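You operate a simulated robot arm through the tools that you are given. There is no shell and no other tool. Be economical: measure what you need, move in short steps, check, and stop when the job is done.

You are at the controls of a simulated two-armed robot. One attempt, no reset.

JOB
Take the white adapter labelled "25 PIN" from the beige table and put it on the top of the glass case. Take the small pink bottle and leave it on the green strap roll. Take the small orange cover and put it on top of the yellow spool. Open the right white drawer, take the blue coil from the sorting tray and leave it on the silver disc, then shut the drawer. Push the bottom counter drawer shut. Open the right glass door, put the chip carton labelled "used" from the top of the glass case on the right half of the glass case, then shut the door. Stack the blue block labelled "2" from the display counter on top of the blue block that says "1". Put the blue refill bottle on the beige table. Press the teal case button two times. Any order will do. Set down upright: small pink bottle, chip carton, blue refill bottle.

The check looks at the end state, three seconds after you hand in, the way a careful person would. Anything else that was tipped, shoved, dropped, spilled or broken makes it a failure. Lids that push on must go on centred and level and be pressed home; caps that screw on are set level and turned clockwise until they are tight.

ROBOT AND FRAMES
Two 7-joint arms with two-finger parallel grippers on one trunk, on a base that drives. Base frame: it is fixed to the floor where the robot stands at the start and does not move with it; the origin is under the middle of the robot, x ahead of it, y to its left, z up; the surface under the hand at the start is at about z = 80. Readings come in cm, rad, newtons and seconds.
The left shoulder is at the start at [5, 18.7, 106], the right one opposite. With the tool pointing down near the work surface each hand reaches from about 10 to 66 cm from the robot's upright axis, wherever it stands, measured 20 degrees to its own side. Places, roughly: beige table [100, 10, 80]; blue block [275, 350, 75]; blue coil (11x5x3 cm) [80, 100, 70]; blue refill bottle [350, -225, 75]; bottom counter drawer [140, 330, 40]; chip carton [50, 350, 100]; green strap roll (5x5x2 cm) [140, 10, 80]; right glass door [60, 330, 80]; right half of the glass case (50x24 cm) [60, 352, 64]; right white drawer [100, 100, 70]; silver disc (12x12x1 cm) [130, 20, 80]; small orange cover (7x4x3 cm) [150, -10, 80]; small pink bottle [150, 25, 75]; teal case button [50, -200, 80]; top of the glass case [30, 350, 110]; white adapter [50, 0, 75]; yellow spool (7x7x8 cm) [330, 30, 80]. Payload 3.43 kg a hand.
The TCP of each hand is the grasp point between the finger pads, 3 cm short of the fingertips. In the tool frame z runs along the fingers and y along their closing line. The gripper opens to 9.4 cm. The fingers are 2.8 cm wide and 1 cm thick; the gripper's body (5 by 9.6 cm) begins 5.5 cm behind the TCP.
Orientation is that of the tool frame in the base frame, as a unit quaternion [w, x, y, z]. With the fingers straight down and closing along the base's y, the tool's x points along the base's -x, its y along +y and its z along -z.

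CONTROLS
- The arms move only by the tool move_arm. It takes "left_moves", "right_moves" or both (then of equal length, played together; a hand with none holds still); each is a list of rows, each a list of 3 entries, a list of its own where there are three numbers: the gripper command, from -1 (shut) to 1 (fully open), values between in proportion, then the shift along the base's x, y, z in m, then the turn, a rotation vector about the base's x, y, z in rad. In form: [[jaw, [x, y, z], [wx, wy, wz]], ...]. A call has 1 to 8 rows; each row is the pose to reach, as a shift and turn from the pose commanded when the call began. A row lasts 0.2 s, in which the tool goes at most 5 cm and 0.15 rad; a call with a longer step from one row to the next is refused whole, and so is a gripper value outside its range. Where a pose cannot be reached the arm comes as near as it can. A force on the tool above 40 N (or 10 N above the force at the start of the call, whichever is more), or a blocked arm, ends the call early, and 0.2 s more pass. The fingers move at their own pace (about 15.3 cm/s each) and stop on an object; they squeeze with about 25 N. The grip force told is the motor's: it shows also when the fingers shut on nothing. Time passes only in rows, and 0.2 s behind the last, so rows that repeat a pose let the fingers close. It gives the time, the measured TCP pose, the force on the tool (base axes), the opening and the grip force at its end, in the units of the frame above (readings bear some noise), with the torque about the TCP (base axes, N m) and any sound that the robot's microphone picked up, and new pictures: "views" is both (left out), scene, wrist or none (wrist: the cameras of the hands that moved).
- Cameras (640 x 400 px; columns grow to the right, rows downward): "scene" is now at [14.13, 2.85, 122.37]; the picture's right is [0.33, -0.94, 0.00], its down [-0.51, -0.18, -0.84] and it looks along [0.79, 0.28, -0.54] (base axes); focal length 214 px, centre (320, 200). "left" rides on the left gripper at [7.6, -1.4, -10.3] in its tool frame; the picture's right is [0.18, 0.98, 0.00], its down [-0.75, 0.14, -0.64] and it looks along [-0.63, 0.12, 0.77] (tool axes); focal length 243 px, centre (320, 200). "right" rides on the right gripper at [7.6, 1.4, -10.3] in its tool frame; the picture's right is [-0.18, 0.98, 0.00], its down [-0.75, -0.14, -0.64] and it looks along [-0.63, -0.12, 0.77] (tool axes); focal length 243 px, centre (320, 200). There is no depth. A picture from a camera that has moved, and an enlarged one, comes with that camera's place and axes in the base frame and with its lens.
- lift_body(by): slides the trunk up (or, below 0, down) by that many cm; the arms and the scene camera ride with it, the base frame stays. It gives what a move gives, with no picture.
- drive_base(legs): drives the robot by 1 to 6 legs, each [ahead, left, turn to the left] in cm, cm and rad, along the robot's own axes; the way and the turn of a leg run together, so that a leg with both is an arc; at most 150 cm and 3.142 rad a leg. The arms and the cameras ride along, it lands a little off, and it stops where it bumps. It gives what a move gives, and a new picture of the scene camera.
- turn_head(pan, tilt): turns the head with the scene camera to pan (to the left, within 1.396 rad either way) and tilt (down, from -0.506 to 1.204), counted from straight ahead of the robot. It gives what a move gives, and a new picture of the scene camera.
- zoom(camera, box): a new picture of the part [left, top, right, bottom] of that camera's present view, enlarged. The clock stands still meanwhile.
- job_done(): hands the job in; it is judged then, once.

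Go step by step. Nothing tells you exact positions but the pictures and the camera data: compare them with the known pose of the tool, close in by small moves and look again before you grip or let go. The budget is 525 turns and 360 pictures, counting those below and the enlarged ones. Unless the task says otherwise, let go and move clear before handing in.

The tools are called as name(argument=value, ...) on one line, values as JSON. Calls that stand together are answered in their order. move_arm: Moves the arms, as the interface text tells. Its arguments: {"type":"object","properties":{"left_moves":{"type":"array","items":{"type":"array"}},"right_moves":{"type":"array","items":{"type":"array"}},"views":{"type":"string","enum":["both","scene","wrist","none"]}},"required":[]} The other tools are called the same way: lift_body (by) slides the trunk up or down; drive_base (legs) drives the base; turn_head (pan, tilt) turns the head that bears the scene camera; zoom (camera, box) takes an enlarged picture of a part of a camera's view; job_done () hands the job in.

At the start:

```text
time: 0.0
left_tool_pos: [44.48, 33.77, 102.81]
left_ee_rot: [-0.001, -0.001, 1.0, 0.001]
left_contact_force: [-1.2, 0.3, 0.7]
left_ft_torque: [0.02, 0.03, -0.01]
left_opening: 9.4
left_grasp_force: 0.1
right_tool_pos: [39.67, -6.84, 112.67]
right_ee_rot: [0.0, 0.001, 1.0, 0.001]
right_contact_force: [-0.2, -0.4, 0.1]
right_ft_torque: [0.01, 0.0, -0.01]
right_opening: 9.41
right_grasp_force: 0.0
trunk travel left (down, up): [-27.5, 15.7]
robot x, y, heading: [-0.19, 0.14, -0.001]
head pan, tilt: [0.337, 0.576]
```

scene: 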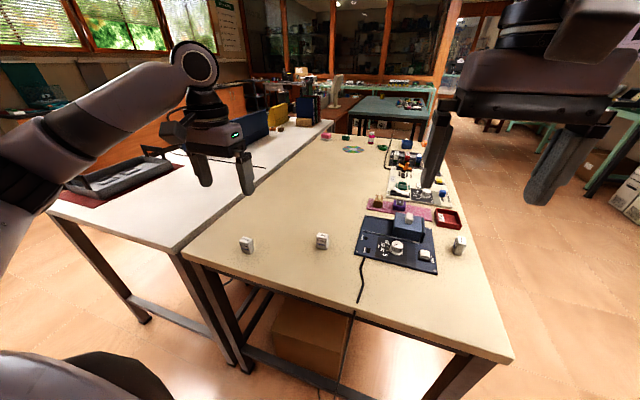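
right: 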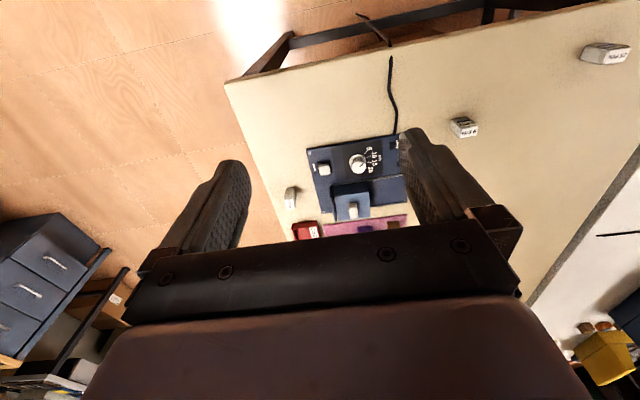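
left: 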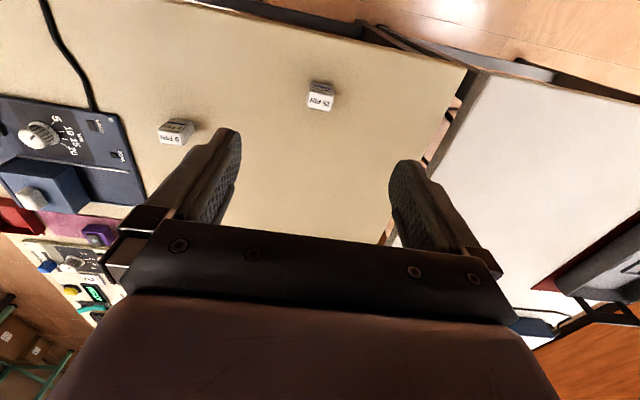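

The 25 PIN adapter seems to lie near [46, 34.5, 80], almost under the left hand. I'll zoom in on it and on the table's far end.

zoom(camera="left", box=[260, 50, 390, 140])

zoom(camera="scene", box=[300, 80, 500, 220])

```text
4.44 times, centred on (325, 95) of left
camera zoom: at [36.92, 32.3, 112.94], right [-0.19, 0.98, 0.0], down [0.75, 0.14, 0.64], along [0.63, 0.12, -0.77], focal length 1078 px, centre (298, 667)
```

zoom: 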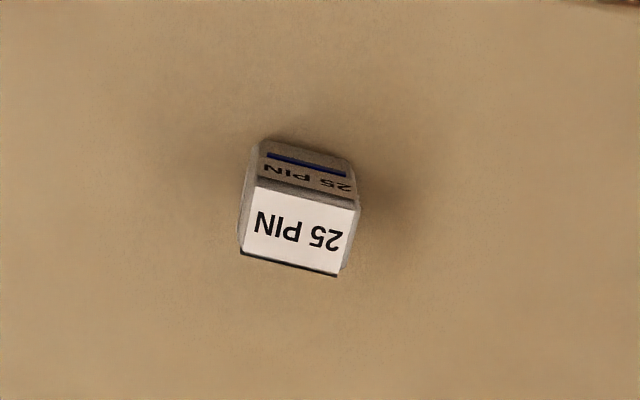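

```text
2.86 times, centred on (400, 150) of scene
camera zoom: at [14.13, 2.85, 122.37], right [0.33, -0.94, 0.0], down [-0.51, -0.18, -0.84], along [0.79, 0.28, -0.54], focal length 613 px, centre (91, 343)
```

zoom: 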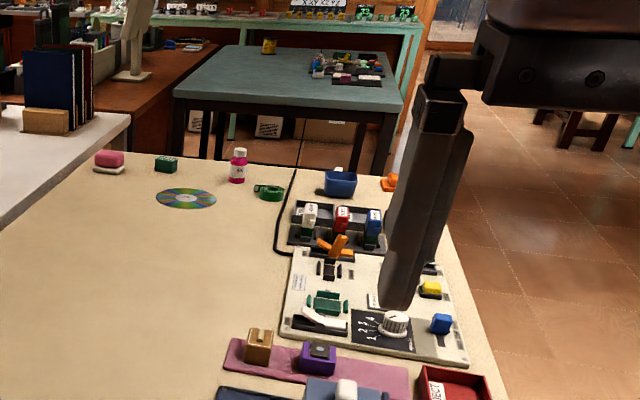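

The adapter is about 2.8 cm wide along y, centred near [46.2, 34.2]. I'll lower the open left hand over it.

move_arm(left_moves=[[1, [0.017, 0.004, -0.04], [0, 0, 0]], [1, [0.017, 0.004, -0.08], [0, 0, 0]], [1, [0.017, 0.004, -0.11], [0, 0, 0]], [1, [0.017, 0.004, -0.11], [0, 0, 0]]], views="wrist")

turn_head(pan=1.39, tilt=0.3)

turn_head(pan=-1.2, tilt=0.3)

turn_head(pan=0.1, tilt=0.3)

```text
time: 1.0
left_tool_pos: [46.13, 34.34, 91.71]
left_ee_rot: [0.0, -0.001, 1.0, 0.0]
left_contact_force: [0.1, -0.3, 0.3]
left_ft_torque: [-0.02, 0.01, 0.02]
left_opening: 9.39
left_grasp_force: 0.1
right_tool_pos: [39.79, -6.77, 112.8]
right_ee_rot: [0.0, -0.001, 1.0, 0.0]
right_contact_force: [0.1, -0.3, -0.4]
right_ft_torque: [-0.01, 0.0, 0.01]
right_opening: 9.4
right_grasp_force: 0.0
trunk travel left (down, up): [-27.5, 15.7]
robot x, y, heading: [-0.18, -0.14, -0.001]
head pan, tilt: [0.337, 0.576]
camera left: at [38.5, 32.75, 101.92], right [-0.19, 0.98, 0.0], down [0.75, 0.14, 0.64], along [0.63, 0.12, -0.77], focal length 243 px, centre (320, 200)
```

left: 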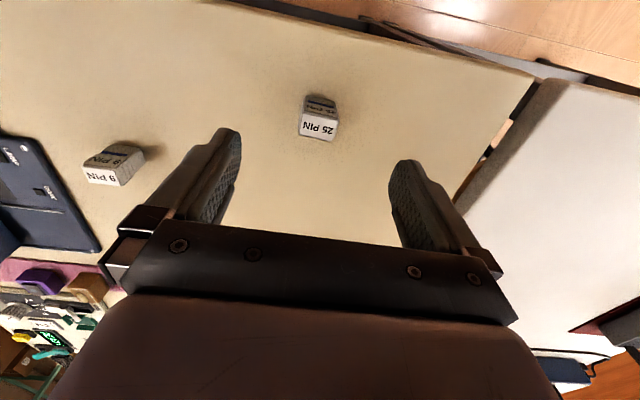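

```text
time: 2.3
left_tool_pos: [46.06, 34.21, 91.73]
left_ee_rot: [0.0, -0.002, 1.0, -0.001]
left_contact_force: [-1.3, 0.8, -0.5]
left_ft_torque: [0.0, 0.0, -0.01]
left_opening: 9.4
left_grasp_force: 0.0
right_tool_pos: [39.78, -6.8, 112.74]
right_ee_rot: [0.0, 0.001, 1.0, 0.0]
right_contact_force: [0.1, 0.4, -0.3]
right_ft_torque: [-0.03, -0.01, -0.01]
right_opening: 9.39
right_grasp_force: 0.0
trunk travel left (down, up): [-27.5, 15.7]
robot x, y, heading: [-0.06, 0.18, -0.002]
head pan, tilt: [1.389, 0.3]
camera scene: at [7.41, 9.09, 124.9], right [0.98, -0.18, 0.0], down [-0.05, -0.29, -0.96], along [0.17, 0.94, -0.3], focal length 214 px, centre (320, 200)
```

scene: 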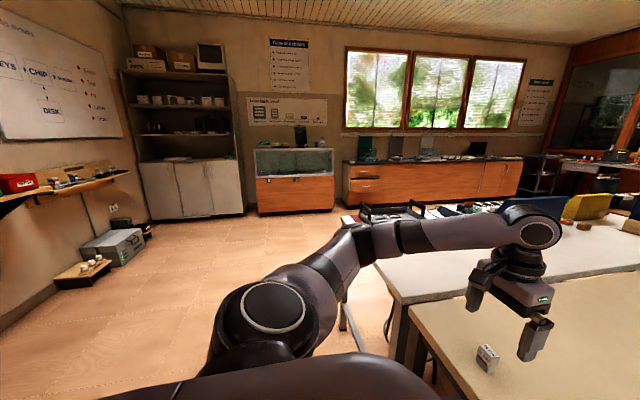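

```text
time: 4.6
left_tool_pos: [46.13, 34.36, 91.68]
left_ee_rot: [0.0, -0.001, 1.0, 0.001]
left_contact_force: [0.0, -1.0, 0.5]
left_ft_torque: [0.01, 0.04, -0.03]
left_opening: 9.41
left_grasp_force: 0.1
right_tool_pos: [39.82, -6.78, 112.65]
right_ee_rot: [0.0, 0.001, 1.0, 0.0]
right_contact_force: [0.4, -0.9, -0.2]
right_ft_torque: [-0.03, -0.01, 0.01]
right_opening: 9.39
right_grasp_force: 0.0
trunk travel left (down, up): [-27.5, 15.7]
robot x, y, heading: [-0.03, -0.07, -0.001]
head pan, tilt: [-1.201, 0.3]
camera scene: at [9.1, -8.79, 124.9], right [-0.93, -0.36, 0.0], down [-0.11, 0.28, -0.96], along [0.35, -0.89, -0.3], focal length 214 px, centre (320, 200)
```

scene: 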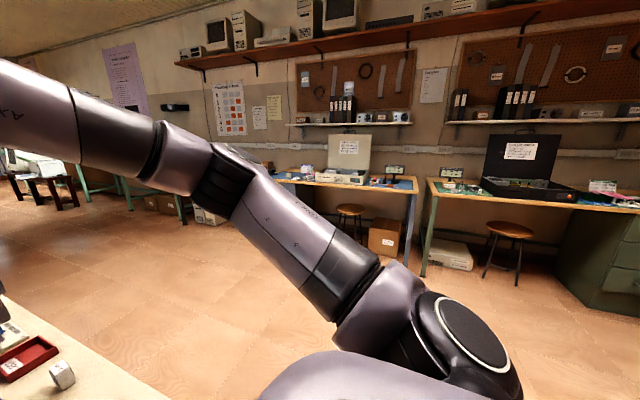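

```text
time: 6.1
left_tool_pos: [45.97, 34.24, 91.8]
left_ee_rot: [0.0, -0.001, 1.0, 0.0]
left_contact_force: [0.0, -0.1, -0.1]
left_ft_torque: [0.01, -0.06, 0.0]
left_opening: 9.42
left_grasp_force: 0.0
right_tool_pos: [39.72, -6.82, 112.76]
right_ee_rot: [0.0, 0.0, 1.0, 0.0]
right_contact_force: [0.6, 0.0, 0.4]
right_ft_torque: [0.0, -0.01, 0.03]
right_opening: 9.42
right_grasp_force: 0.2
trunk travel left (down, up): [-27.5, 15.7]
robot x, y, heading: [-0.04, 0.07, -0.002]
head pan, tilt: [0.099, 0.3]
camera scene: at [15.01, 0.83, 124.9], right [0.1, -1.0, 0.0], down [-0.29, -0.03, -0.96], along [0.95, 0.09, -0.3], focal length 214 px, centre (320, 200)
```

scene: 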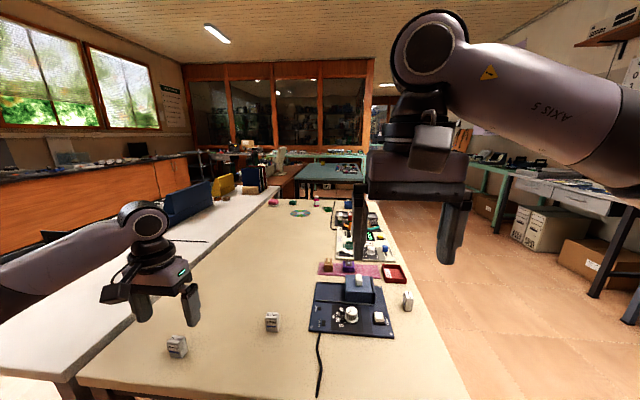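

The adapter sits centred between the fingers. I'll go down and close.

move_arm(left_moves=[[1, [0.001, 0, -0.04], [0, 0, 0]], [1, [0.001, 0, -0.078], [0, 0, 0]], [1, [0.001, 0, -0.078], [0, 0, 0]], [-1, [0.001, 0, -0.078], [0, 0, 0]], [-1, [0.001, 0, -0.078], [0, 0, 0]], [-1, [0.001, 0, -0.078], [0, 0, 0]]], views="wrist")

```text
time: 7.5
left_tool_pos: [46.2, 34.12, 83.95]
left_ee_rot: [0.0, -0.001, 1.0, 0.0]
left_contact_force: [0.1, -0.4, -0.4]
left_ft_torque: [-0.01, -0.04, 0.01]
left_opening: 3.32
left_grasp_force: 25.3
right_tool_pos: [39.79, -6.86, 112.64]
right_ee_rot: [0.0, 0.0, 1.0, 0.0]
right_contact_force: [0.1, 0.3, 0.7]
right_ft_torque: [0.02, 0.02, -0.03]
right_opening: 9.37
right_grasp_force: 0.2
trunk travel left (down, up): [-27.5, 15.7]
robot x, y, heading: [-0.18, -0.31, 0.003]
head pan, tilt: [0.099, 0.3]
camera left: at [38.65, 32.62, 94.17], right [-0.19, 0.98, 0.0], down [0.75, 0.14, 0.64], along [0.63, 0.12, -0.77], focal length 243 px, centre (320, 200)
```

left: 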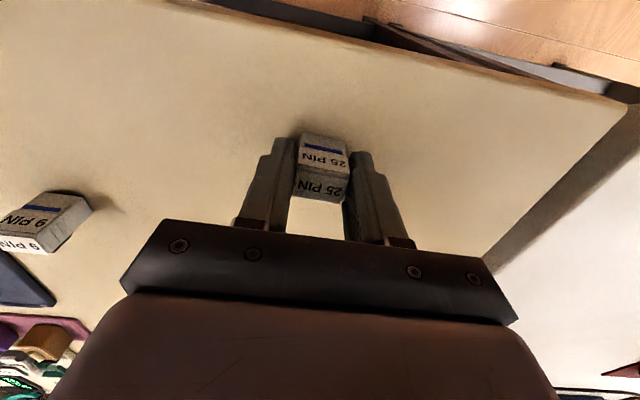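

Gripped at 3.3 cm. I'll lift it, then back off, turn left and drive towards the glass case.

move_arm(left_moves=[[-1, [0, 0, 0.05], [0, 0, 0]], [-1, [0, 0, 0.1], [0, 0, 0]], [-1, [0, 0, 0.15], [0, 0, 0]], [-1, [0, 0, 0.2], [0, 0, 0]], [-1, [-0.04, 0, 0.22], [0, 0, 0]], [-1, [-0.08, 0, 0.24], [0, 0, 0]], [-1, [-0.08, 0, 0.24], [0, 0, 0]]], views="none")

drive_base(legs=[[-25, 0, 0], [0, 0, 1.571], [130, 0, 0]])

turn_head(pan=-0.3, tilt=0.3)

```text
time: 9.1
left_tool_pos: [38.38, 33.97, 107.73]
left_ee_rot: [-0.001, -0.001, 1.0, 0.0]
left_contact_force: [0.4, -0.1, 0.7]
left_ft_torque: [0.01, -0.01, 0.0]
left_opening: 0.01
left_grasp_force: 24.4
right_tool_pos: [39.88, -6.86, 112.67]
right_ee_rot: [0.001, 0.001, 1.0, 0.0]
right_contact_force: [0.1, 0.5, -0.2]
right_ft_torque: [0.02, 0.02, -0.01]
right_opening: 9.39
right_grasp_force: 0.1
trunk travel left (down, up): [-27.5, 15.7]
robot x, y, heading: [-0.04, -0.18, -0.003]
head pan, tilt: [0.099, 0.3]
```

```text
time: 20.9
left_tool_pos: [-61.81, 167.0, 107.72]
left_ee_rot: [0.0, 0.716, -0.698, 0.0]
left_contact_force: [-0.8, -0.6, 0.0]
left_ft_torque: [0.01, 0.0, 0.01]
left_opening: 0.0
left_grasp_force: 24.7
right_tool_pos: [-20.87, 169.31, 112.68]
right_ee_rot: [0.0, 0.715, -0.699, 0.0]
right_contact_force: [0.4, 0.5, 1.1]
right_ft_torque: [-0.04, 0.01, -0.02]
right_opening: 9.42
right_grasp_force: 0.1
trunk travel left (down, up): [-27.5, 15.7]
robot x, y, heading: [-26.9, 129.96, 1.592]
head pan, tilt: [0.099, 0.3]
camera scene: at [-28.2, 144.44, 124.9], right [0.99, 0.12, 0.0], down [0.04, -0.29, -0.96], along [-0.12, 0.95, -0.3], focal length 214 px, centre (320, 200)
```

scene: 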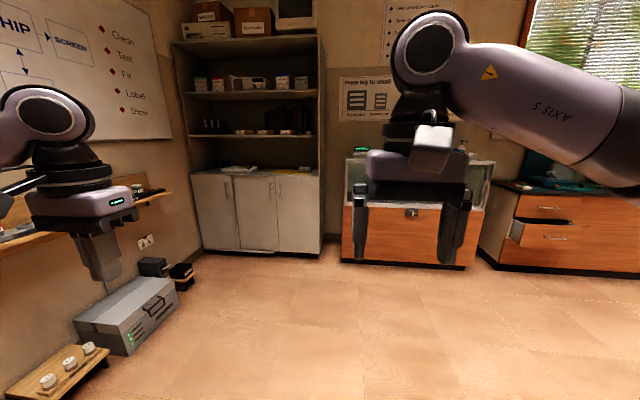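

```text
time: 21.7
left_tool_pos: [-61.75, 167.09, 107.78]
left_ee_rot: [0.0, 0.716, -0.698, 0.0]
left_contact_force: [-0.1, 0.4, -0.1]
left_ft_torque: [-0.01, 0.02, 0.01]
left_opening: 0.0
left_grasp_force: 25.5
right_tool_pos: [-20.94, 169.35, 112.82]
right_ee_rot: [0.0, 0.716, -0.698, 0.0]
right_contact_force: [0.6, -0.5, 0.1]
right_ft_torque: [-0.01, -0.03, -0.01]
right_opening: 9.38
right_grasp_force: 0.0
trunk travel left (down, up): [-27.5, 15.7]
robot x, y, heading: [-26.72, 129.5, 1.594]
head pan, tilt: [-0.3, 0.3]
camera scene: at [-24.51, 144.14, 124.9], right [0.96, -0.27, 0.0], down [-0.08, -0.28, -0.96], along [0.26, 0.92, -0.3], focal length 214 px, centre (320, 200)
```

scene: 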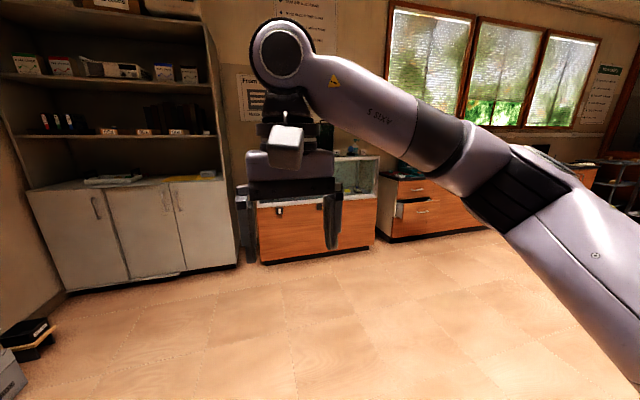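

The left hand shut to 0, so the adapter slipped out during the lift. I'll drive back to find it.

drive_base(legs=[[-130, 0, 0], [0, 0, -1.594]])

turn_head(pan=0.5, tilt=0.6)

```text
time: 32.3
left_tool_pos: [15.01, 30.51, 107.8]
left_ee_rot: [-0.001, 0.003, 1.0, 0.001]
left_contact_force: [-0.9, 0.0, 0.7]
left_ft_torque: [0.0, 0.02, 0.02]
left_opening: 0.0
left_grasp_force: 24.8
right_tool_pos: [16.1, -10.44, 112.59]
right_ee_rot: [0.0, 0.002, 1.0, 0.0]
right_contact_force: [0.0, -0.1, -0.1]
right_ft_torque: [0.01, 0.0, 0.01]
right_opening: 9.4
right_grasp_force: 0.1
trunk travel left (down, up): [-27.5, 15.7]
robot x, y, heading: [-23.49, -3.36, -0.002]
head pan, tilt: [-0.3, 0.3]
camera scene: at [-8.98, -6.41, 124.9], right [-0.3, -0.95, 0.0], down [-0.28, 0.09, -0.96], along [0.91, -0.29, -0.3], focal length 214 px, centre (320, 200)
```

scene: 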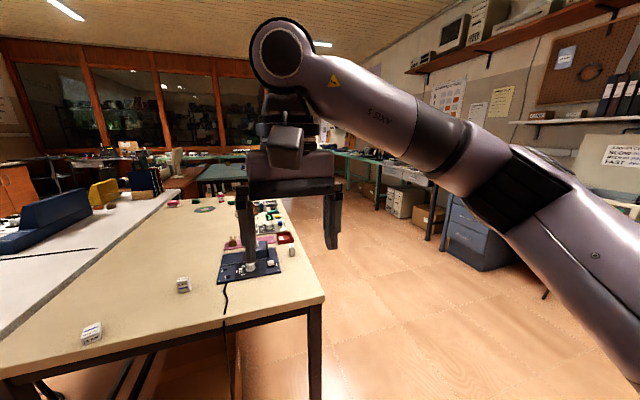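

```text
time: 33.4
left_tool_pos: [15.07, 30.35, 107.64]
left_ee_rot: [0.0, 0.002, 1.0, -0.001]
left_contact_force: [0.1, 0.2, 0.9]
left_ft_torque: [0.02, -0.02, -0.03]
left_opening: 0.01
left_grasp_force: 24.7
right_tool_pos: [16.16, -10.47, 112.62]
right_ee_rot: [0.0, 0.003, 1.0, -0.001]
right_contact_force: [0.2, -0.5, -0.3]
right_ft_torque: [0.0, -0.04, 0.0]
right_opening: 9.39
right_grasp_force: 0.2
trunk travel left (down, up): [-27.5, 15.7]
robot x, y, heading: [-23.72, -3.54, -0.004]
head pan, tilt: [0.499, 0.6]
camera scene: at [-10.11, 0.59, 122.16], right [0.47, -0.88, 0.0], down [-0.5, -0.27, -0.83], along [0.73, 0.39, -0.56], focal length 214 px, centre (320, 200)
```

scene: 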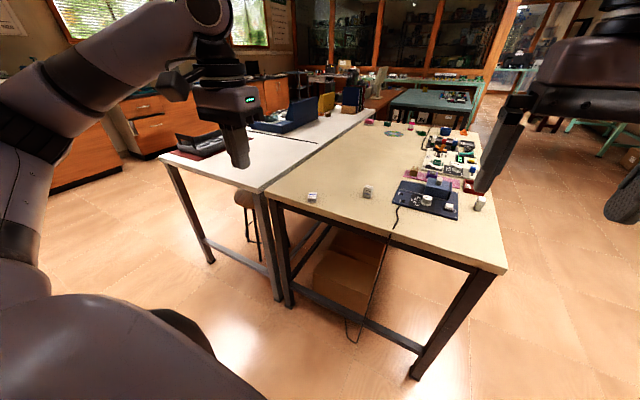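

The adapter is still on the table, apparently lying on its side. I'll drive back up to the table and open the hand to look.

drive_base(legs=[[21, 3, 0]])

move_arm(left_moves=[[1, [0.04, 0, 0], [0, 0, 0]], [1, [0.06, 0, 0], [0, 0, 0]], [1, [0.06, 0, 0], [0, 0, 0]], [1, [0.06, 0, 0], [0, 0, 0]]], views="wrist")

zoom(camera="left", box=[260, 50, 390, 140])

```text
time: 35.0
left_tool_pos: [35.73, 33.37, 107.76]
left_ee_rot: [0.0, 0.001, 1.0, -0.001]
left_contact_force: [0.5, 0.3, -0.6]
left_ft_torque: [-0.01, 0.02, -0.02]
left_opening: 0.0
left_grasp_force: 24.8
right_tool_pos: [37.14, -7.58, 112.63]
right_ee_rot: [0.0, 0.003, 1.0, 0.0]
right_contact_force: [0.5, 0.8, -0.4]
right_ft_torque: [0.03, 0.01, 0.05]
right_opening: 9.4
right_grasp_force: 0.1
trunk travel left (down, up): [-27.5, 15.7]
robot x, y, heading: [-2.87, -0.53, -0.0]
head pan, tilt: [0.499, 0.6]
camera scene: at [10.85, 3.5, 122.15], right [0.48, -0.88, 0.0], down [-0.5, -0.27, -0.82], along [0.73, 0.39, -0.57], focal length 214 px, centre (320, 200)
```

scene: 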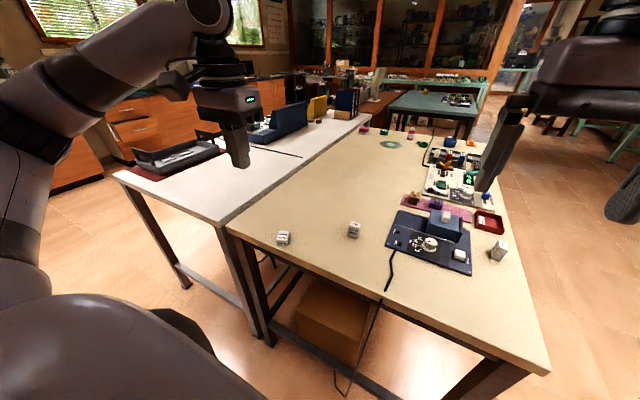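

```text
time: 36.0
left_tool_pos: [41.74, 33.27, 107.75]
left_ee_rot: [0.0, 0.001, 1.0, 0.0]
left_contact_force: [1.2, -0.4, 0.6]
left_ft_torque: [0.01, -0.01, 0.02]
left_opening: 9.39
left_grasp_force: 0.1
right_tool_pos: [37.03, -7.55, 112.6]
right_ee_rot: [-0.001, 0.002, 1.0, 0.0]
right_contact_force: [-0.6, 0.1, 0.1]
right_ft_torque: [-0.02, 0.02, 0.04]
right_opening: 9.42
right_grasp_force: 0.0
trunk travel left (down, up): [-27.5, 15.7]
robot x, y, heading: [-2.14, -0.68, -0.003]
head pan, tilt: [0.499, 0.6]
camera left: at [34.21, 31.75, 117.87], right [-0.18, 0.98, 0.0], down [0.75, 0.14, 0.64], along [0.63, 0.12, -0.77], focal length 243 px, centre (320, 200)
```

left: 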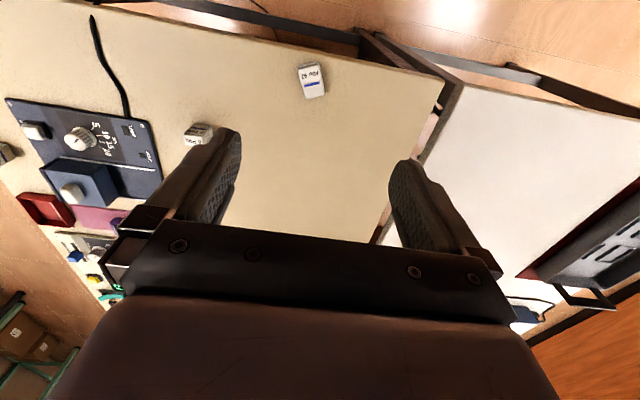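

```text
4.44 times, centred on (325, 95) of left
camera zoom: at [34.21, 31.75, 117.87], right [-0.18, 0.98, 0.0], down [0.75, 0.14, 0.64], along [0.63, 0.12, -0.77], focal length 1078 px, centre (298, 667)
```

zoom: 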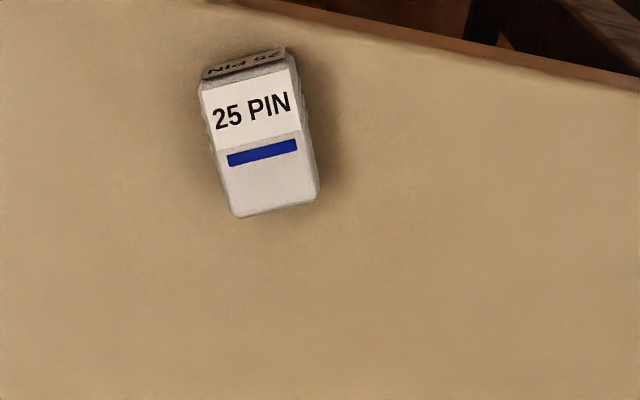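

It now lies flat with the label up, near [42.7, 32.4], its long axis turned about 22° from x. I'll turn the hand to match and come down partway.

move_arm(left_moves=[[1, [0.005, -0.004, -0.04], [0, 0, 0.13]], [1, [0.01, -0.009, -0.08], [0, 0, 0.26]], [1, [0.01, -0.009, -0.12], [0, 0, 0.39]], [1, [0.01, -0.009, -0.16], [0, 0, 0.39]], [1, [0.01, -0.009, -0.16], [0, 0, 0.39]]], views="wrist")

zoom(camera="left", box=[240, 50, 400, 150])

```text
time: 37.2
left_tool_pos: [42.93, 32.48, 91.79]
left_ee_rot: [0.0, -0.193, 0.981, 0.0]
left_contact_force: [-0.8, -0.5, 0.2]
left_ft_torque: [0.0, 0.03, -0.02]
left_opening: 9.43
left_grasp_force: 0.0
right_tool_pos: [37.05, -7.53, 112.71]
right_ee_rot: [0.0, 0.002, 1.0, 0.0]
right_contact_force: [-0.2, 0.2, -0.9]
right_ft_torque: [-0.01, 0.02, 0.01]
right_opening: 9.41
right_grasp_force: 0.1
trunk travel left (down, up): [-27.5, 15.7]
robot x, y, heading: [-2.85, -0.69, -0.011]
head pan, tilt: [0.499, 0.6]
camera left: at [36.52, 28.11, 101.95], right [-0.54, 0.84, 0.0], down [0.64, 0.42, 0.64], along [0.54, 0.35, -0.77], focal length 243 px, centre (320, 200)
```

left: 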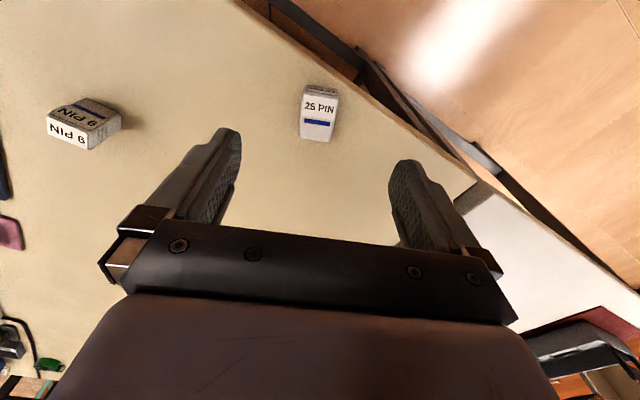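

```text
4.00 times, centred on (320, 100) of left
camera zoom: at [36.52, 28.11, 101.95], right [-0.54, 0.84, 0.0], down [0.64, 0.42, 0.64], along [0.54, 0.35, -0.77], focal length 970 px, centre (320, 600)
```

zoom: 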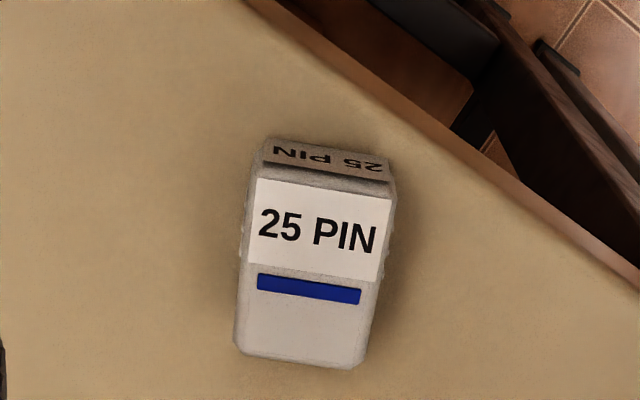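

Alignment is good; target [43.2, 32.2]. I'll go down to z≈83.2, close, and lift slowly.

move_arm(left_moves=[[1, [0.003, -0.002, -0.04], [0, 0, 0.03]], [1, [0.003, -0.002, -0.07], [0, 0, 0.03]], [1, [0.003, -0.002, -0.083], [0, 0, 0.03]], [1, [0.003, -0.002, -0.086], [0, 0, 0.03]], [-1, [0.003, -0.002, -0.086], [0, 0, 0.03]], [-1, [0.003, -0.002, -0.086], [0, 0, 0.03]], [-1, [0.003, -0.002, -0.086], [0, 0, 0.03]]], views="wrist")

move_arm(left_moves=[[-1, [0, 0, 0.01], [0, 0, 0]], [-1, [0, 0, 0.02], [0, 0, 0]], [-1, [0, 0, 0.03], [0, 0, 0]], [-1, [0, 0, 0.05], [0, 0, 0]]], views="wrist")

```text
time: 38.9
left_tool_pos: [43.18, 32.25, 83.21]
left_ee_rot: [0.0, -0.208, 0.978, 0.0]
left_contact_force: [0.0, -0.9, 0.5]
left_ft_torque: [-0.03, -0.01, 0.0]
left_opening: 2.93
left_grasp_force: 25.6
right_tool_pos: [37.04, -7.58, 112.63]
right_ee_rot: [0.0, 0.003, 1.0, 0.0]
right_contact_force: [-0.3, 0.5, -0.4]
right_ft_torque: [-0.03, -0.02, 0.01]
right_opening: 9.41
right_grasp_force: 0.0
trunk travel left (down, up): [-27.5, 15.7]
robot x, y, heading: [-2.95, -0.63, -0.003]
head pan, tilt: [0.499, 0.6]
camera left: at [36.87, 27.73, 93.43], right [-0.57, 0.82, 0.0], down [0.63, 0.43, 0.64], along [0.53, 0.36, -0.77], focal length 243 px, centre (320, 200)
```

left: 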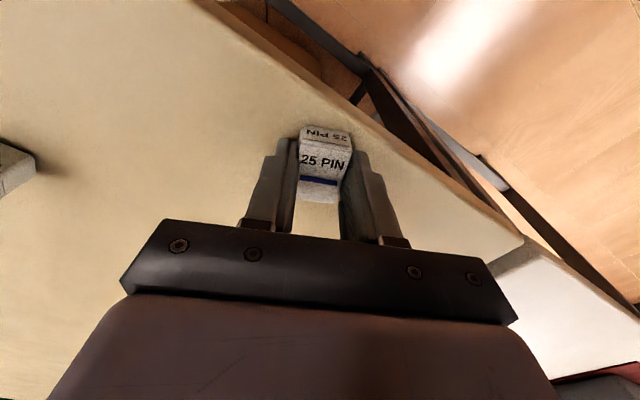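

```text
time: 39.9
left_tool_pos: [43.29, 32.29, 88.15]
left_ee_rot: [0.0, -0.208, 0.978, -0.001]
left_contact_force: [0.7, -0.4, -0.2]
left_ft_torque: [0.02, 0.0, 0.0]
left_opening: 2.93
left_grasp_force: 25.1
right_tool_pos: [37.01, -7.44, 112.69]
right_ee_rot: [0.001, 0.003, 1.0, 0.0]
right_contact_force: [-0.5, -0.3, 0.5]
right_ft_torque: [0.01, 0.0, 0.01]
right_opening: 9.4
right_grasp_force: 0.1
trunk travel left (down, up): [-27.5, 15.7]
robot x, y, heading: [-2.41, -0.92, -0.001]
head pan, tilt: [0.499, 0.6]
camera left: at [36.87, 27.77, 98.41], right [-0.57, 0.82, 0.0], down [0.63, 0.43, 0.64], along [0.53, 0.36, -0.77], focal length 243 px, centre (320, 200)
```

left: 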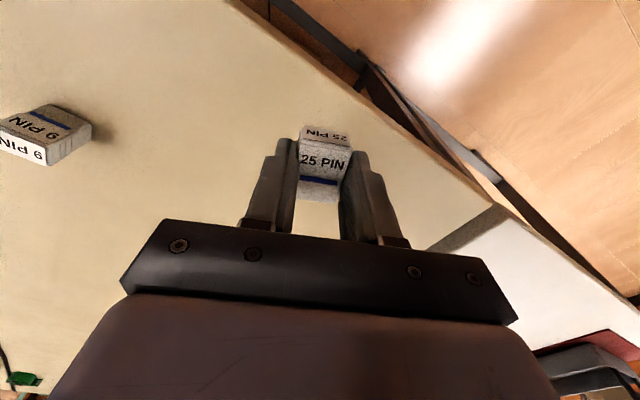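

It holds. I'll raise it gently, watching the opening.

move_arm(left_moves=[[-1, [-0.02, 0, 0.03], [0, 0, 0]], [-1, [-0.03, 0, 0.06], [0, 0, 0]], [-1, [-0.04, 0, 0.09], [0, 0, 0]], [-1, [-0.05, 0, 0.12], [0, 0, 0]], [-1, [-0.06, 0, 0.15], [0, 0, 0]], [-1, [-0.07, 0, 0.18], [0, 0, 0]], [-1, [-0.08, 0, 0.2], [0, 0, 0]], [-1, [-0.08, 0, 0.2], [0, 0, 0]]], views="none")

drive_base(legs=[[-25, 0, 0]])

```text
time: 41.6
left_tool_pos: [35.07, 32.18, 108.18]
left_ee_rot: [-0.001, -0.206, 0.979, 0.0]
left_contact_force: [0.4, -0.2, -1.3]
left_ft_torque: [0.02, -0.02, 0.02]
left_opening: 2.89
left_grasp_force: 25.0
right_tool_pos: [37.0, -7.48, 112.73]
right_ee_rot: [0.001, 0.003, 1.0, 0.0]
right_contact_force: [0.4, -0.7, 0.0]
right_ft_torque: [0.03, 0.02, 0.01]
right_opening: 9.39
right_grasp_force: 0.0
trunk travel left (down, up): [-27.5, 15.7]
robot x, y, heading: [-2.61, -0.54, -0.004]
head pan, tilt: [0.499, 0.6]
```

```text
time: 43.5
left_tool_pos: [10.52, 32.35, 108.22]
left_ee_rot: [0.0, -0.207, 0.978, 0.001]
left_contact_force: [0.5, -0.1, 0.1]
left_ft_torque: [0.03, -0.04, -0.01]
left_opening: 2.89
left_grasp_force: 25.0
right_tool_pos: [12.44, -7.4, 112.7]
right_ee_rot: [0.0, 0.002, 1.0, 0.0]
right_contact_force: [-0.3, -0.7, -0.2]
right_ft_torque: [0.0, -0.04, 0.01]
right_opening: 9.39
right_grasp_force: 0.3
trunk travel left (down, up): [-27.5, 15.7]
robot x, y, heading: [-27.44, -0.45, 0.003]
head pan, tilt: [0.499, 0.6]
camera scene: at [-13.8, 3.58, 122.16], right [0.48, -0.88, 0.0], down [-0.5, -0.27, -0.83], along [0.73, 0.39, -0.56], focal length 214 px, centre (320, 200)
```

scene: 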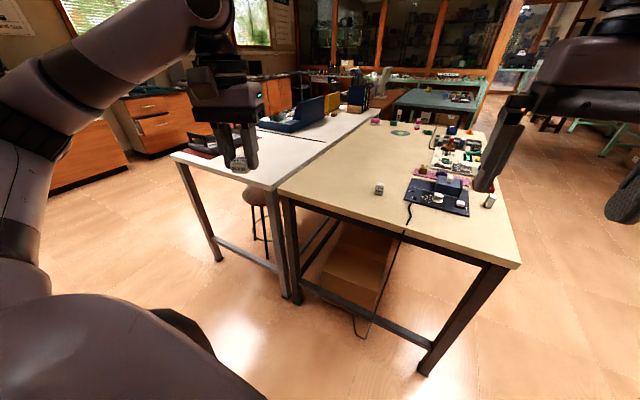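

Still held. Now turn, raise the trunk and drive over towards the glass case.

drive_base(legs=[[0, 0, 1.571], [130, 0, 0], [90, 0, 0], [0, -45, 0]])

lift_body(by=14)

turn_head(pan=0.1, tilt=0.5)

```text
time: 62.3
left_tool_pos: [-18.43, 258.72, 108.2]
left_ee_rot: [0.001, 0.843, -0.538, 0.0]
left_contact_force: [0.0, -0.7, -0.6]
left_ft_torque: [0.01, 0.04, 0.0]
left_opening: 2.9
left_grasp_force: 24.9
right_tool_pos: [21.3, 261.31, 112.67]
right_ee_rot: [0.0, 0.711, -0.703, 0.0]
right_contact_force: [-0.5, -1.3, -0.2]
right_ft_torque: [-0.02, -0.04, -0.02]
right_opening: 9.39
right_grasp_force: 0.0
trunk travel left (down, up): [-27.5, 15.7]
robot x, y, heading: [14.99, 221.55, 1.586]
head pan, tilt: [0.499, 0.6]
camera scene: at [10.49, 234.98, 122.15], right [0.87, 0.49, 0.0], down [0.28, -0.49, -0.83], along [-0.4, 0.72, -0.56], focal length 214 px, centre (320, 200)
```

scene: 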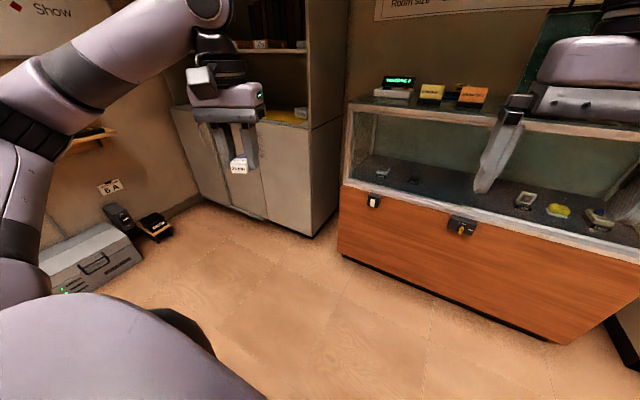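

```text
time: 64.0
left_tool_pos: [-18.47, 258.8, 122.19]
left_ee_rot: [0.0, 0.843, -0.538, -0.001]
left_contact_force: [0.1, -0.7, 0.0]
left_ft_torque: [-0.02, 0.0, -0.02]
left_opening: 2.89
left_grasp_force: 25.2
right_tool_pos: [21.23, 261.32, 126.69]
right_ee_rot: [0.0, 0.712, -0.703, 0.0]
right_contact_force: [0.6, -0.7, -0.4]
right_ft_torque: [-0.01, 0.0, -0.03]
right_opening: 9.39
right_grasp_force: 0.1
trunk travel left (down, up): [-41.5, 1.7]
robot x, y, heading: [14.68, 221.29, 1.583]
head pan, tilt: [0.499, 0.6]
```

```text
time: 64.9
left_tool_pos: [-18.6, 258.81, 122.26]
left_ee_rot: [0.0, 0.843, -0.538, 0.0]
left_contact_force: [-0.3, -0.7, -0.1]
left_ft_torque: [0.0, 0.0, -0.03]
left_opening: 2.91
left_grasp_force: 25.4
right_tool_pos: [21.27, 261.38, 126.75]
right_ee_rot: [0.0, 0.712, -0.703, 0.0]
right_contact_force: [0.2, 0.5, 0.2]
right_ft_torque: [-0.03, 0.0, 0.05]
right_opening: 9.41
right_grasp_force: 0.2
trunk travel left (down, up): [-41.5, 1.7]
robot x, y, heading: [14.69, 221.54, 1.582]
head pan, tilt: [0.099, 0.499]
camera scene: at [13.78, 236.31, 137.06], right [0.99, 0.11, 0.0], down [0.05, -0.48, -0.88], along [-0.1, 0.87, -0.48], focal length 214 px, centre (320, 200)
```

scene: 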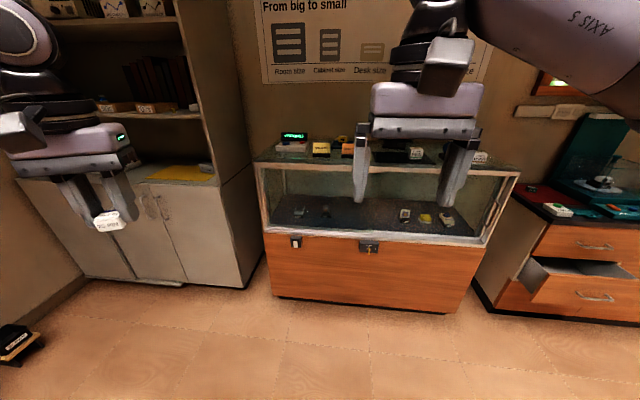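

The case front is at y≈335, x −28…93, its top at z≈102. I'll zoom in on what stands on top and inside.

zoom(camera="scene", box=[250, 110, 410, 210])

zoom(camera="scene", box=[370, 130, 530, 260])

```text
4.00 times, centred on (330, 160) of scene
camera zoom: at [13.78, 236.31, 137.06], right [0.99, 0.11, 0.0], down [0.05, -0.48, -0.88], along [-0.1, 0.87, -0.48], focal length 858 px, centre (280, 360)
```

zoom: 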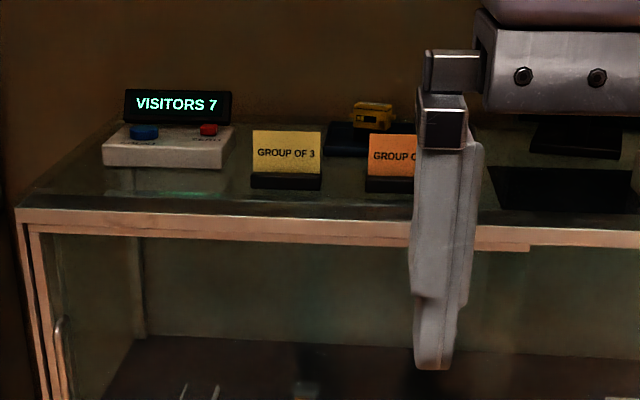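

```text
3.08 times, centred on (450, 195) of scene
camera zoom: at [13.78, 236.31, 137.06], right [0.99, 0.11, 0.0], down [0.05, -0.48, -0.88], along [-0.1, 0.87, -0.48], focal length 660 px, centre (-80, 215)
```

zoom: 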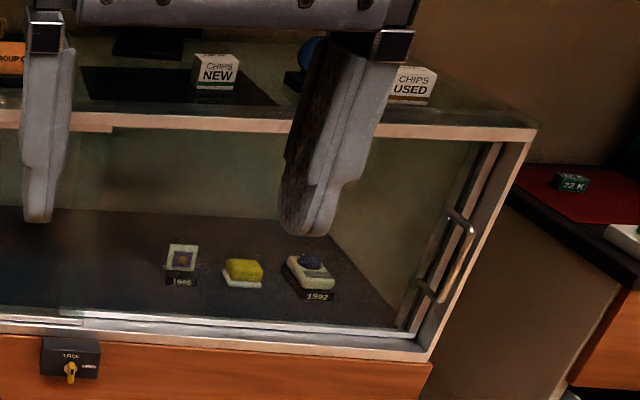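

The doors look like sliding ones with a handle on the far right. First the adapter: I'll drive up so that the left hand reaches a free spot near [-5, 342] on the top.

drive_base(legs=[[50, 0, 0]])

turn_head(pan=0.35, tilt=0.55)

```text
time: 67.8
left_tool_pos: [-19.0, 308.64, 122.17]
left_ee_rot: [-0.001, 0.841, -0.541, -0.001]
left_contact_force: [0.6, 0.7, -0.7]
left_ft_torque: [-0.01, 0.01, 0.01]
left_opening: 2.89
left_grasp_force: 24.4
right_tool_pos: [20.87, 310.91, 126.66]
right_ee_rot: [0.0, 0.71, -0.704, 0.001]
right_contact_force: [0.3, -0.6, -0.7]
right_ft_torque: [0.0, 0.01, -0.02]
right_opening: 9.43
right_grasp_force: 0.1
trunk travel left (down, up): [-41.5, 1.7]
robot x, y, heading: [14.39, 271.0, 1.578]
head pan, tilt: [0.099, 0.499]
camera scene: at [13.29, 286.02, 137.06], right [0.99, 0.11, 0.0], down [0.05, -0.48, -0.88], along [-0.1, 0.87, -0.48], focal length 214 px, centre (320, 200)
```

scene: 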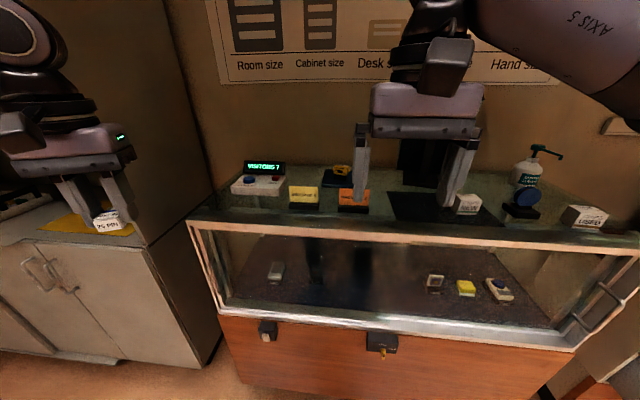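

```text
time: 68.6
left_tool_pos: [-18.94, 308.59, 122.2]
left_ee_rot: [0.0, 0.842, -0.54, 0.0]
left_contact_force: [0.3, 0.2, -0.1]
left_ft_torque: [0.04, -0.01, -0.04]
left_opening: 2.91
left_grasp_force: 25.5
right_tool_pos: [20.87, 310.99, 126.75]
right_ee_rot: [0.0, 0.711, -0.703, 0.0]
right_contact_force: [-0.2, -0.5, 0.6]
right_ft_torque: [0.0, 0.02, 0.0]
right_opening: 9.4
right_grasp_force: 0.1
trunk travel left (down, up): [-41.5, 1.7]
robot x, y, heading: [14.63, 271.05, 1.58]
head pan, tilt: [0.351, 0.55]
camera scene: at [11.12, 285.34, 136.61], right [0.94, 0.35, 0.0], down [0.18, -0.49, -0.85], along [-0.3, 0.8, -0.52], focal length 214 px, centre (320, 200)
```

scene: 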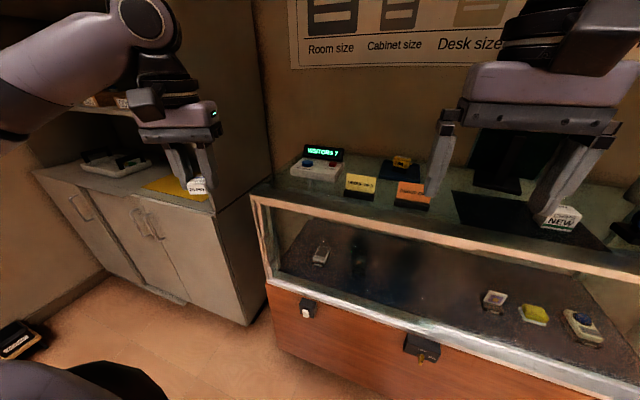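

A free spot in front of the visitor counter, around [-8, 342], projects to (326,197) in this picture, which is clear. I'll drive up a bit more and move the hand over it.

drive_base(legs=[[18, 0, 0]])

move_arm(left_moves=[[-1, [0.03, 0.03, -0.01], [0, 0, 0]], [-1, [0.06, 0.07, -0.02], [0, 0, 0]], [-1, [0.09, 0.11, -0.04], [0, 0, 0]], [-1, [0.11, 0.15, -0.06], [0, 0, 0]], [-1, [0.11, 0.15, -0.08], [0, 0, 0]], [-1, [0.11, 0.15, -0.1], [0, 0, 0]], [-1, [0.11, 0.15, -0.1], [0, 0, 0]]], views="both")

```text
time: 70.1
left_tool_pos: [-18.95, 326.35, 122.22]
left_ee_rot: [-0.001, 0.842, -0.54, 0.0]
left_contact_force: [-0.3, 0.3, -1.3]
left_ft_torque: [-0.01, -0.03, 0.0]
left_opening: 2.91
left_grasp_force: 24.5
right_tool_pos: [20.74, 328.71, 126.62]
right_ee_rot: [0.0, 0.709, -0.705, 0.001]
right_contact_force: [0.2, 0.2, 0.5]
right_ft_torque: [0.01, -0.01, 0.01]
right_opening: 9.42
right_grasp_force: 0.0
trunk travel left (down, up): [-41.5, 1.7]
robot x, y, heading: [14.32, 288.81, 1.579]
head pan, tilt: [0.351, 0.55]
camera scene: at [10.99, 303.09, 136.59], right [0.94, 0.35, 0.0], down [0.18, -0.49, -0.85], along [-0.3, 0.8, -0.52], focal length 214 px, centre (320, 200)
```

scene: 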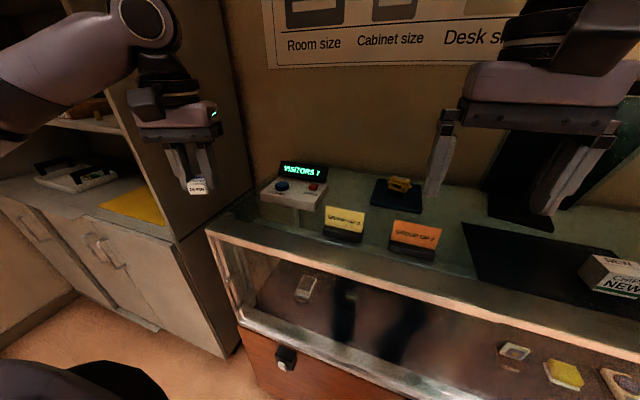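

```text
refused: row 2 steps farther than a row can; nothing moved
```

The step was too long; I'll repeat with smaller steps.

move_arm(left_moves=[[-1, [0.025, 0.03, -0.01], [0, 0, 0]], [-1, [0.05, 0.06, -0.02], [0, 0, 0]], [-1, [0.075, 0.09, -0.04], [0, 0, 0]], [-1, [0.1, 0.12, -0.06], [0, 0, 0]], [-1, [0.11, 0.15, -0.08], [0, 0, 0]], [-1, [0.11, 0.15, -0.11], [0, 0, 0]], [-1, [0.11, 0.15, -0.11], [0, 0, 0]]], views="both")

```text
time: 71.7
left_tool_pos: [-7.91, 341.12, 111.18]
left_ee_rot: [0.001, 0.842, -0.54, 0.0]
left_contact_force: [0.7, 0.4, -0.4]
left_ft_torque: [-0.01, -0.02, 0.0]
left_opening: 2.9
left_grasp_force: 25.6
right_tool_pos: [20.9, 328.69, 126.58]
right_ee_rot: [0.0, 0.71, -0.704, 0.0]
right_contact_force: [-0.4, 0.5, 0.2]
right_ft_torque: [0.01, 0.03, -0.02]
right_opening: 9.39
right_grasp_force: 0.0
trunk travel left (down, up): [-41.5, 1.7]
robot x, y, heading: [14.45, 289.08, 1.576]
head pan, tilt: [0.351, 0.55]
camera scene: at [11.01, 303.01, 136.61], right [0.94, 0.35, 0.0], down [0.18, -0.49, -0.85], along [-0.3, 0.8, -0.52], focal length 214 px, centre (320, 200)
camera left: at [-3.45, 334.75, 121.4], right [-0.82, -0.58, 0.0], down [-0.44, 0.63, 0.64], along [-0.37, 0.52, -0.77], focal length 243 px, centre (320, 200)
```

scene: 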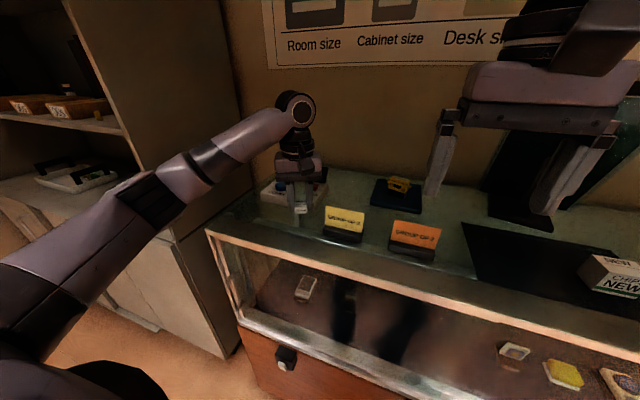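
left: 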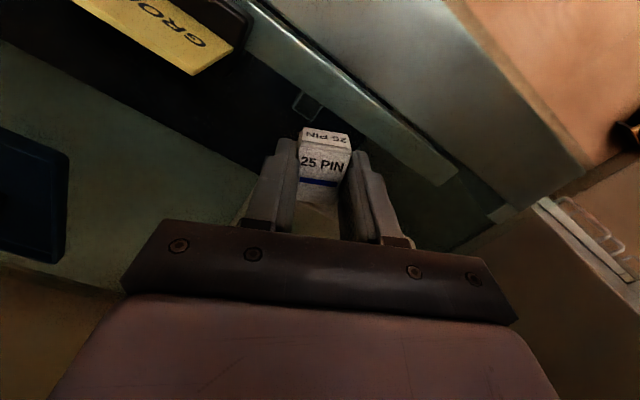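

The spot is clear but close to the front frame; I'll shift 1 cm back and lower in small steps to contact.

move_arm(left_moves=[[-1, [0, 0.012, -0.02], [0, 0, 0]], [-1, [0, 0.012, -0.04], [0, 0, 0]], [-1, [0, 0.012, -0.055], [0, 0, 0]], [-1, [0, 0.012, -0.06], [0, 0, 0]], [-1, [0, 0.012, -0.06], [0, 0, 0]]], views="wrist")

```text
time: 72.3
left_tool_pos: [-7.98, 342.04, 108.25]
left_ee_rot: [-0.004, 0.84, -0.542, 0.0]
left_contact_force: [0.9, -14.7, 13.3]
left_ft_torque: [-0.82, 0.2, -0.06]
left_opening: 2.93
left_grasp_force: 25.3
right_tool_pos: [20.81, 328.42, 126.77]
right_ee_rot: [0.0, 0.71, -0.704, -0.001]
right_contact_force: [0.4, 0.5, 0.7]
right_ft_torque: [0.0, 0.01, 0.0]
right_opening: 9.4
right_grasp_force: 0.0
trunk travel left (down, up): [-41.5, 1.7]
robot x, y, heading: [14.76, 289.13, 1.583]
head pan, tilt: [0.351, 0.55]
stopped in row 3 (left hand): the force on the tool passed its limit at 52 N (the readings are from after the stop); the commanded pose is now the measured one
camera left: at [-3.6, 335.46, 118.4], right [-0.82, -0.57, -0.01], down [-0.44, 0.62, 0.65], along [-0.37, 0.53, -0.76], focal length 243 px, centre (320, 200)
```

left: 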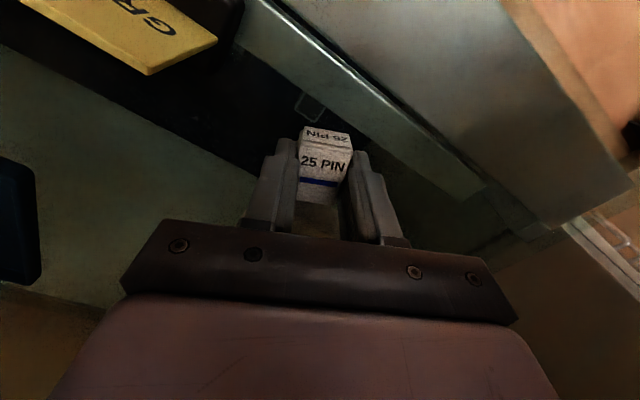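

Contact came at TCP z≈108, so the case top is probably at about z 104.7. I'll look closely before opening.

zoom(camera="scene", box=[220, 130, 380, 250])

zoom(camera="left", box=[240, 80, 420, 240])

```text
3.33 times, centred on (300, 190) of scene
camera zoom: at [11.02, 302.71, 136.65], right [0.94, 0.35, 0.0], down [0.18, -0.49, -0.85], along [-0.3, 0.8, -0.52], focal length 715 px, centre (387, 233)
```

zoom: 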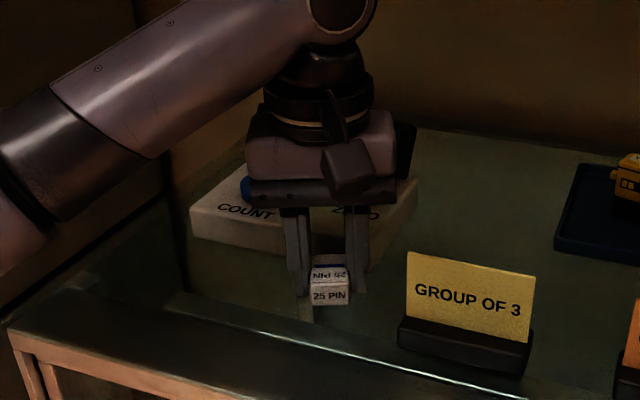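

```text
2.50 times, centred on (330, 160) of left
camera zoom: at [-3.6, 335.46, 118.4], right [-0.82, -0.57, -0.01], down [-0.44, 0.62, 0.65], along [-0.37, 0.53, -0.76], focal length 606 px, centre (295, 300)
```

zoom: 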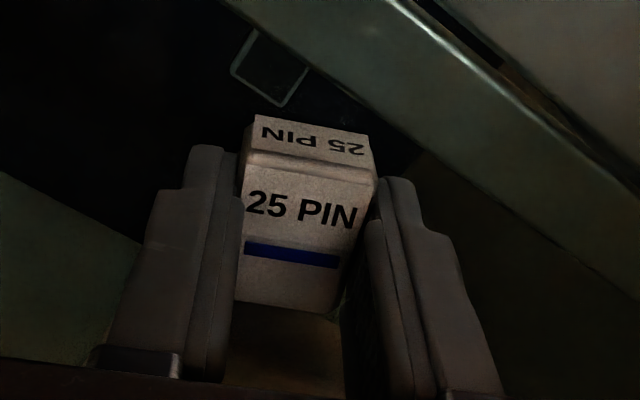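

Unclear what was touched. I'll raise 1 cm, then go down again gently and read the forces.

move_arm(left_moves=[[-1, [0, -0.005, 0.01], [0, 0, 0]], [-1, [0, -0.005, 0.01], [0, 0, 0]]], views="none")

move_arm(left_moves=[[-1, [0, 0, -0.003], [0, 0, 0]], [-1, [0, 0, -0.006], [0, 0, 0]], [-1, [0, 0, -0.008], [0, 0, 0]], [-1, [0, 0, -0.01], [0, 0, 0]], [-1, [0, 0, -0.012], [0, 0, 0]], [-1, [0, 0, -0.013], [0, 0, 0]]], views="none")

```text
time: 72.9
left_tool_pos: [-8.18, 341.89, 108.89]
left_ee_rot: [-0.004, 0.842, -0.54, -0.001]
left_contact_force: [0.3, 0.0, 0.1]
left_ft_torque: [0.0, 0.0, -0.03]
left_opening: 2.89
left_grasp_force: 25.1
right_tool_pos: [20.79, 328.63, 126.72]
right_ee_rot: [-0.001, 0.71, -0.704, 0.001]
right_contact_force: [0.7, 0.0, 0.5]
right_ft_torque: [0.01, 0.0, 0.0]
right_opening: 9.38
right_grasp_force: 0.0
trunk travel left (down, up): [-41.5, 1.7]
robot x, y, heading: [14.21, 288.96, 1.581]
head pan, tilt: [0.351, 0.55]
```

```text
time: 74.5
left_tool_pos: [-8.26, 341.76, 108.28]
left_ee_rot: [-0.011, 0.842, -0.54, -0.003]
left_contact_force: [1.4, -5.6, 9.5]
left_ft_torque: [-0.36, 0.09, 0.05]
left_opening: 2.91
left_grasp_force: 25.3
right_tool_pos: [20.83, 328.52, 126.76]
right_ee_rot: [0.0, 0.71, -0.704, -0.001]
right_contact_force: [-0.6, 1.0, -0.3]
right_ft_torque: [-0.03, -0.02, 0.0]
right_opening: 9.41
right_grasp_force: 0.1
trunk travel left (down, up): [-41.5, 1.7]
robot x, y, heading: [14.63, 288.37, 1.581]
head pan, tilt: [0.351, 0.55]
stopped in row 6 (left hand): the force on the tool passed its limit at 41 N (the readings are from after the stop); the commanded pose is now the measured one
```

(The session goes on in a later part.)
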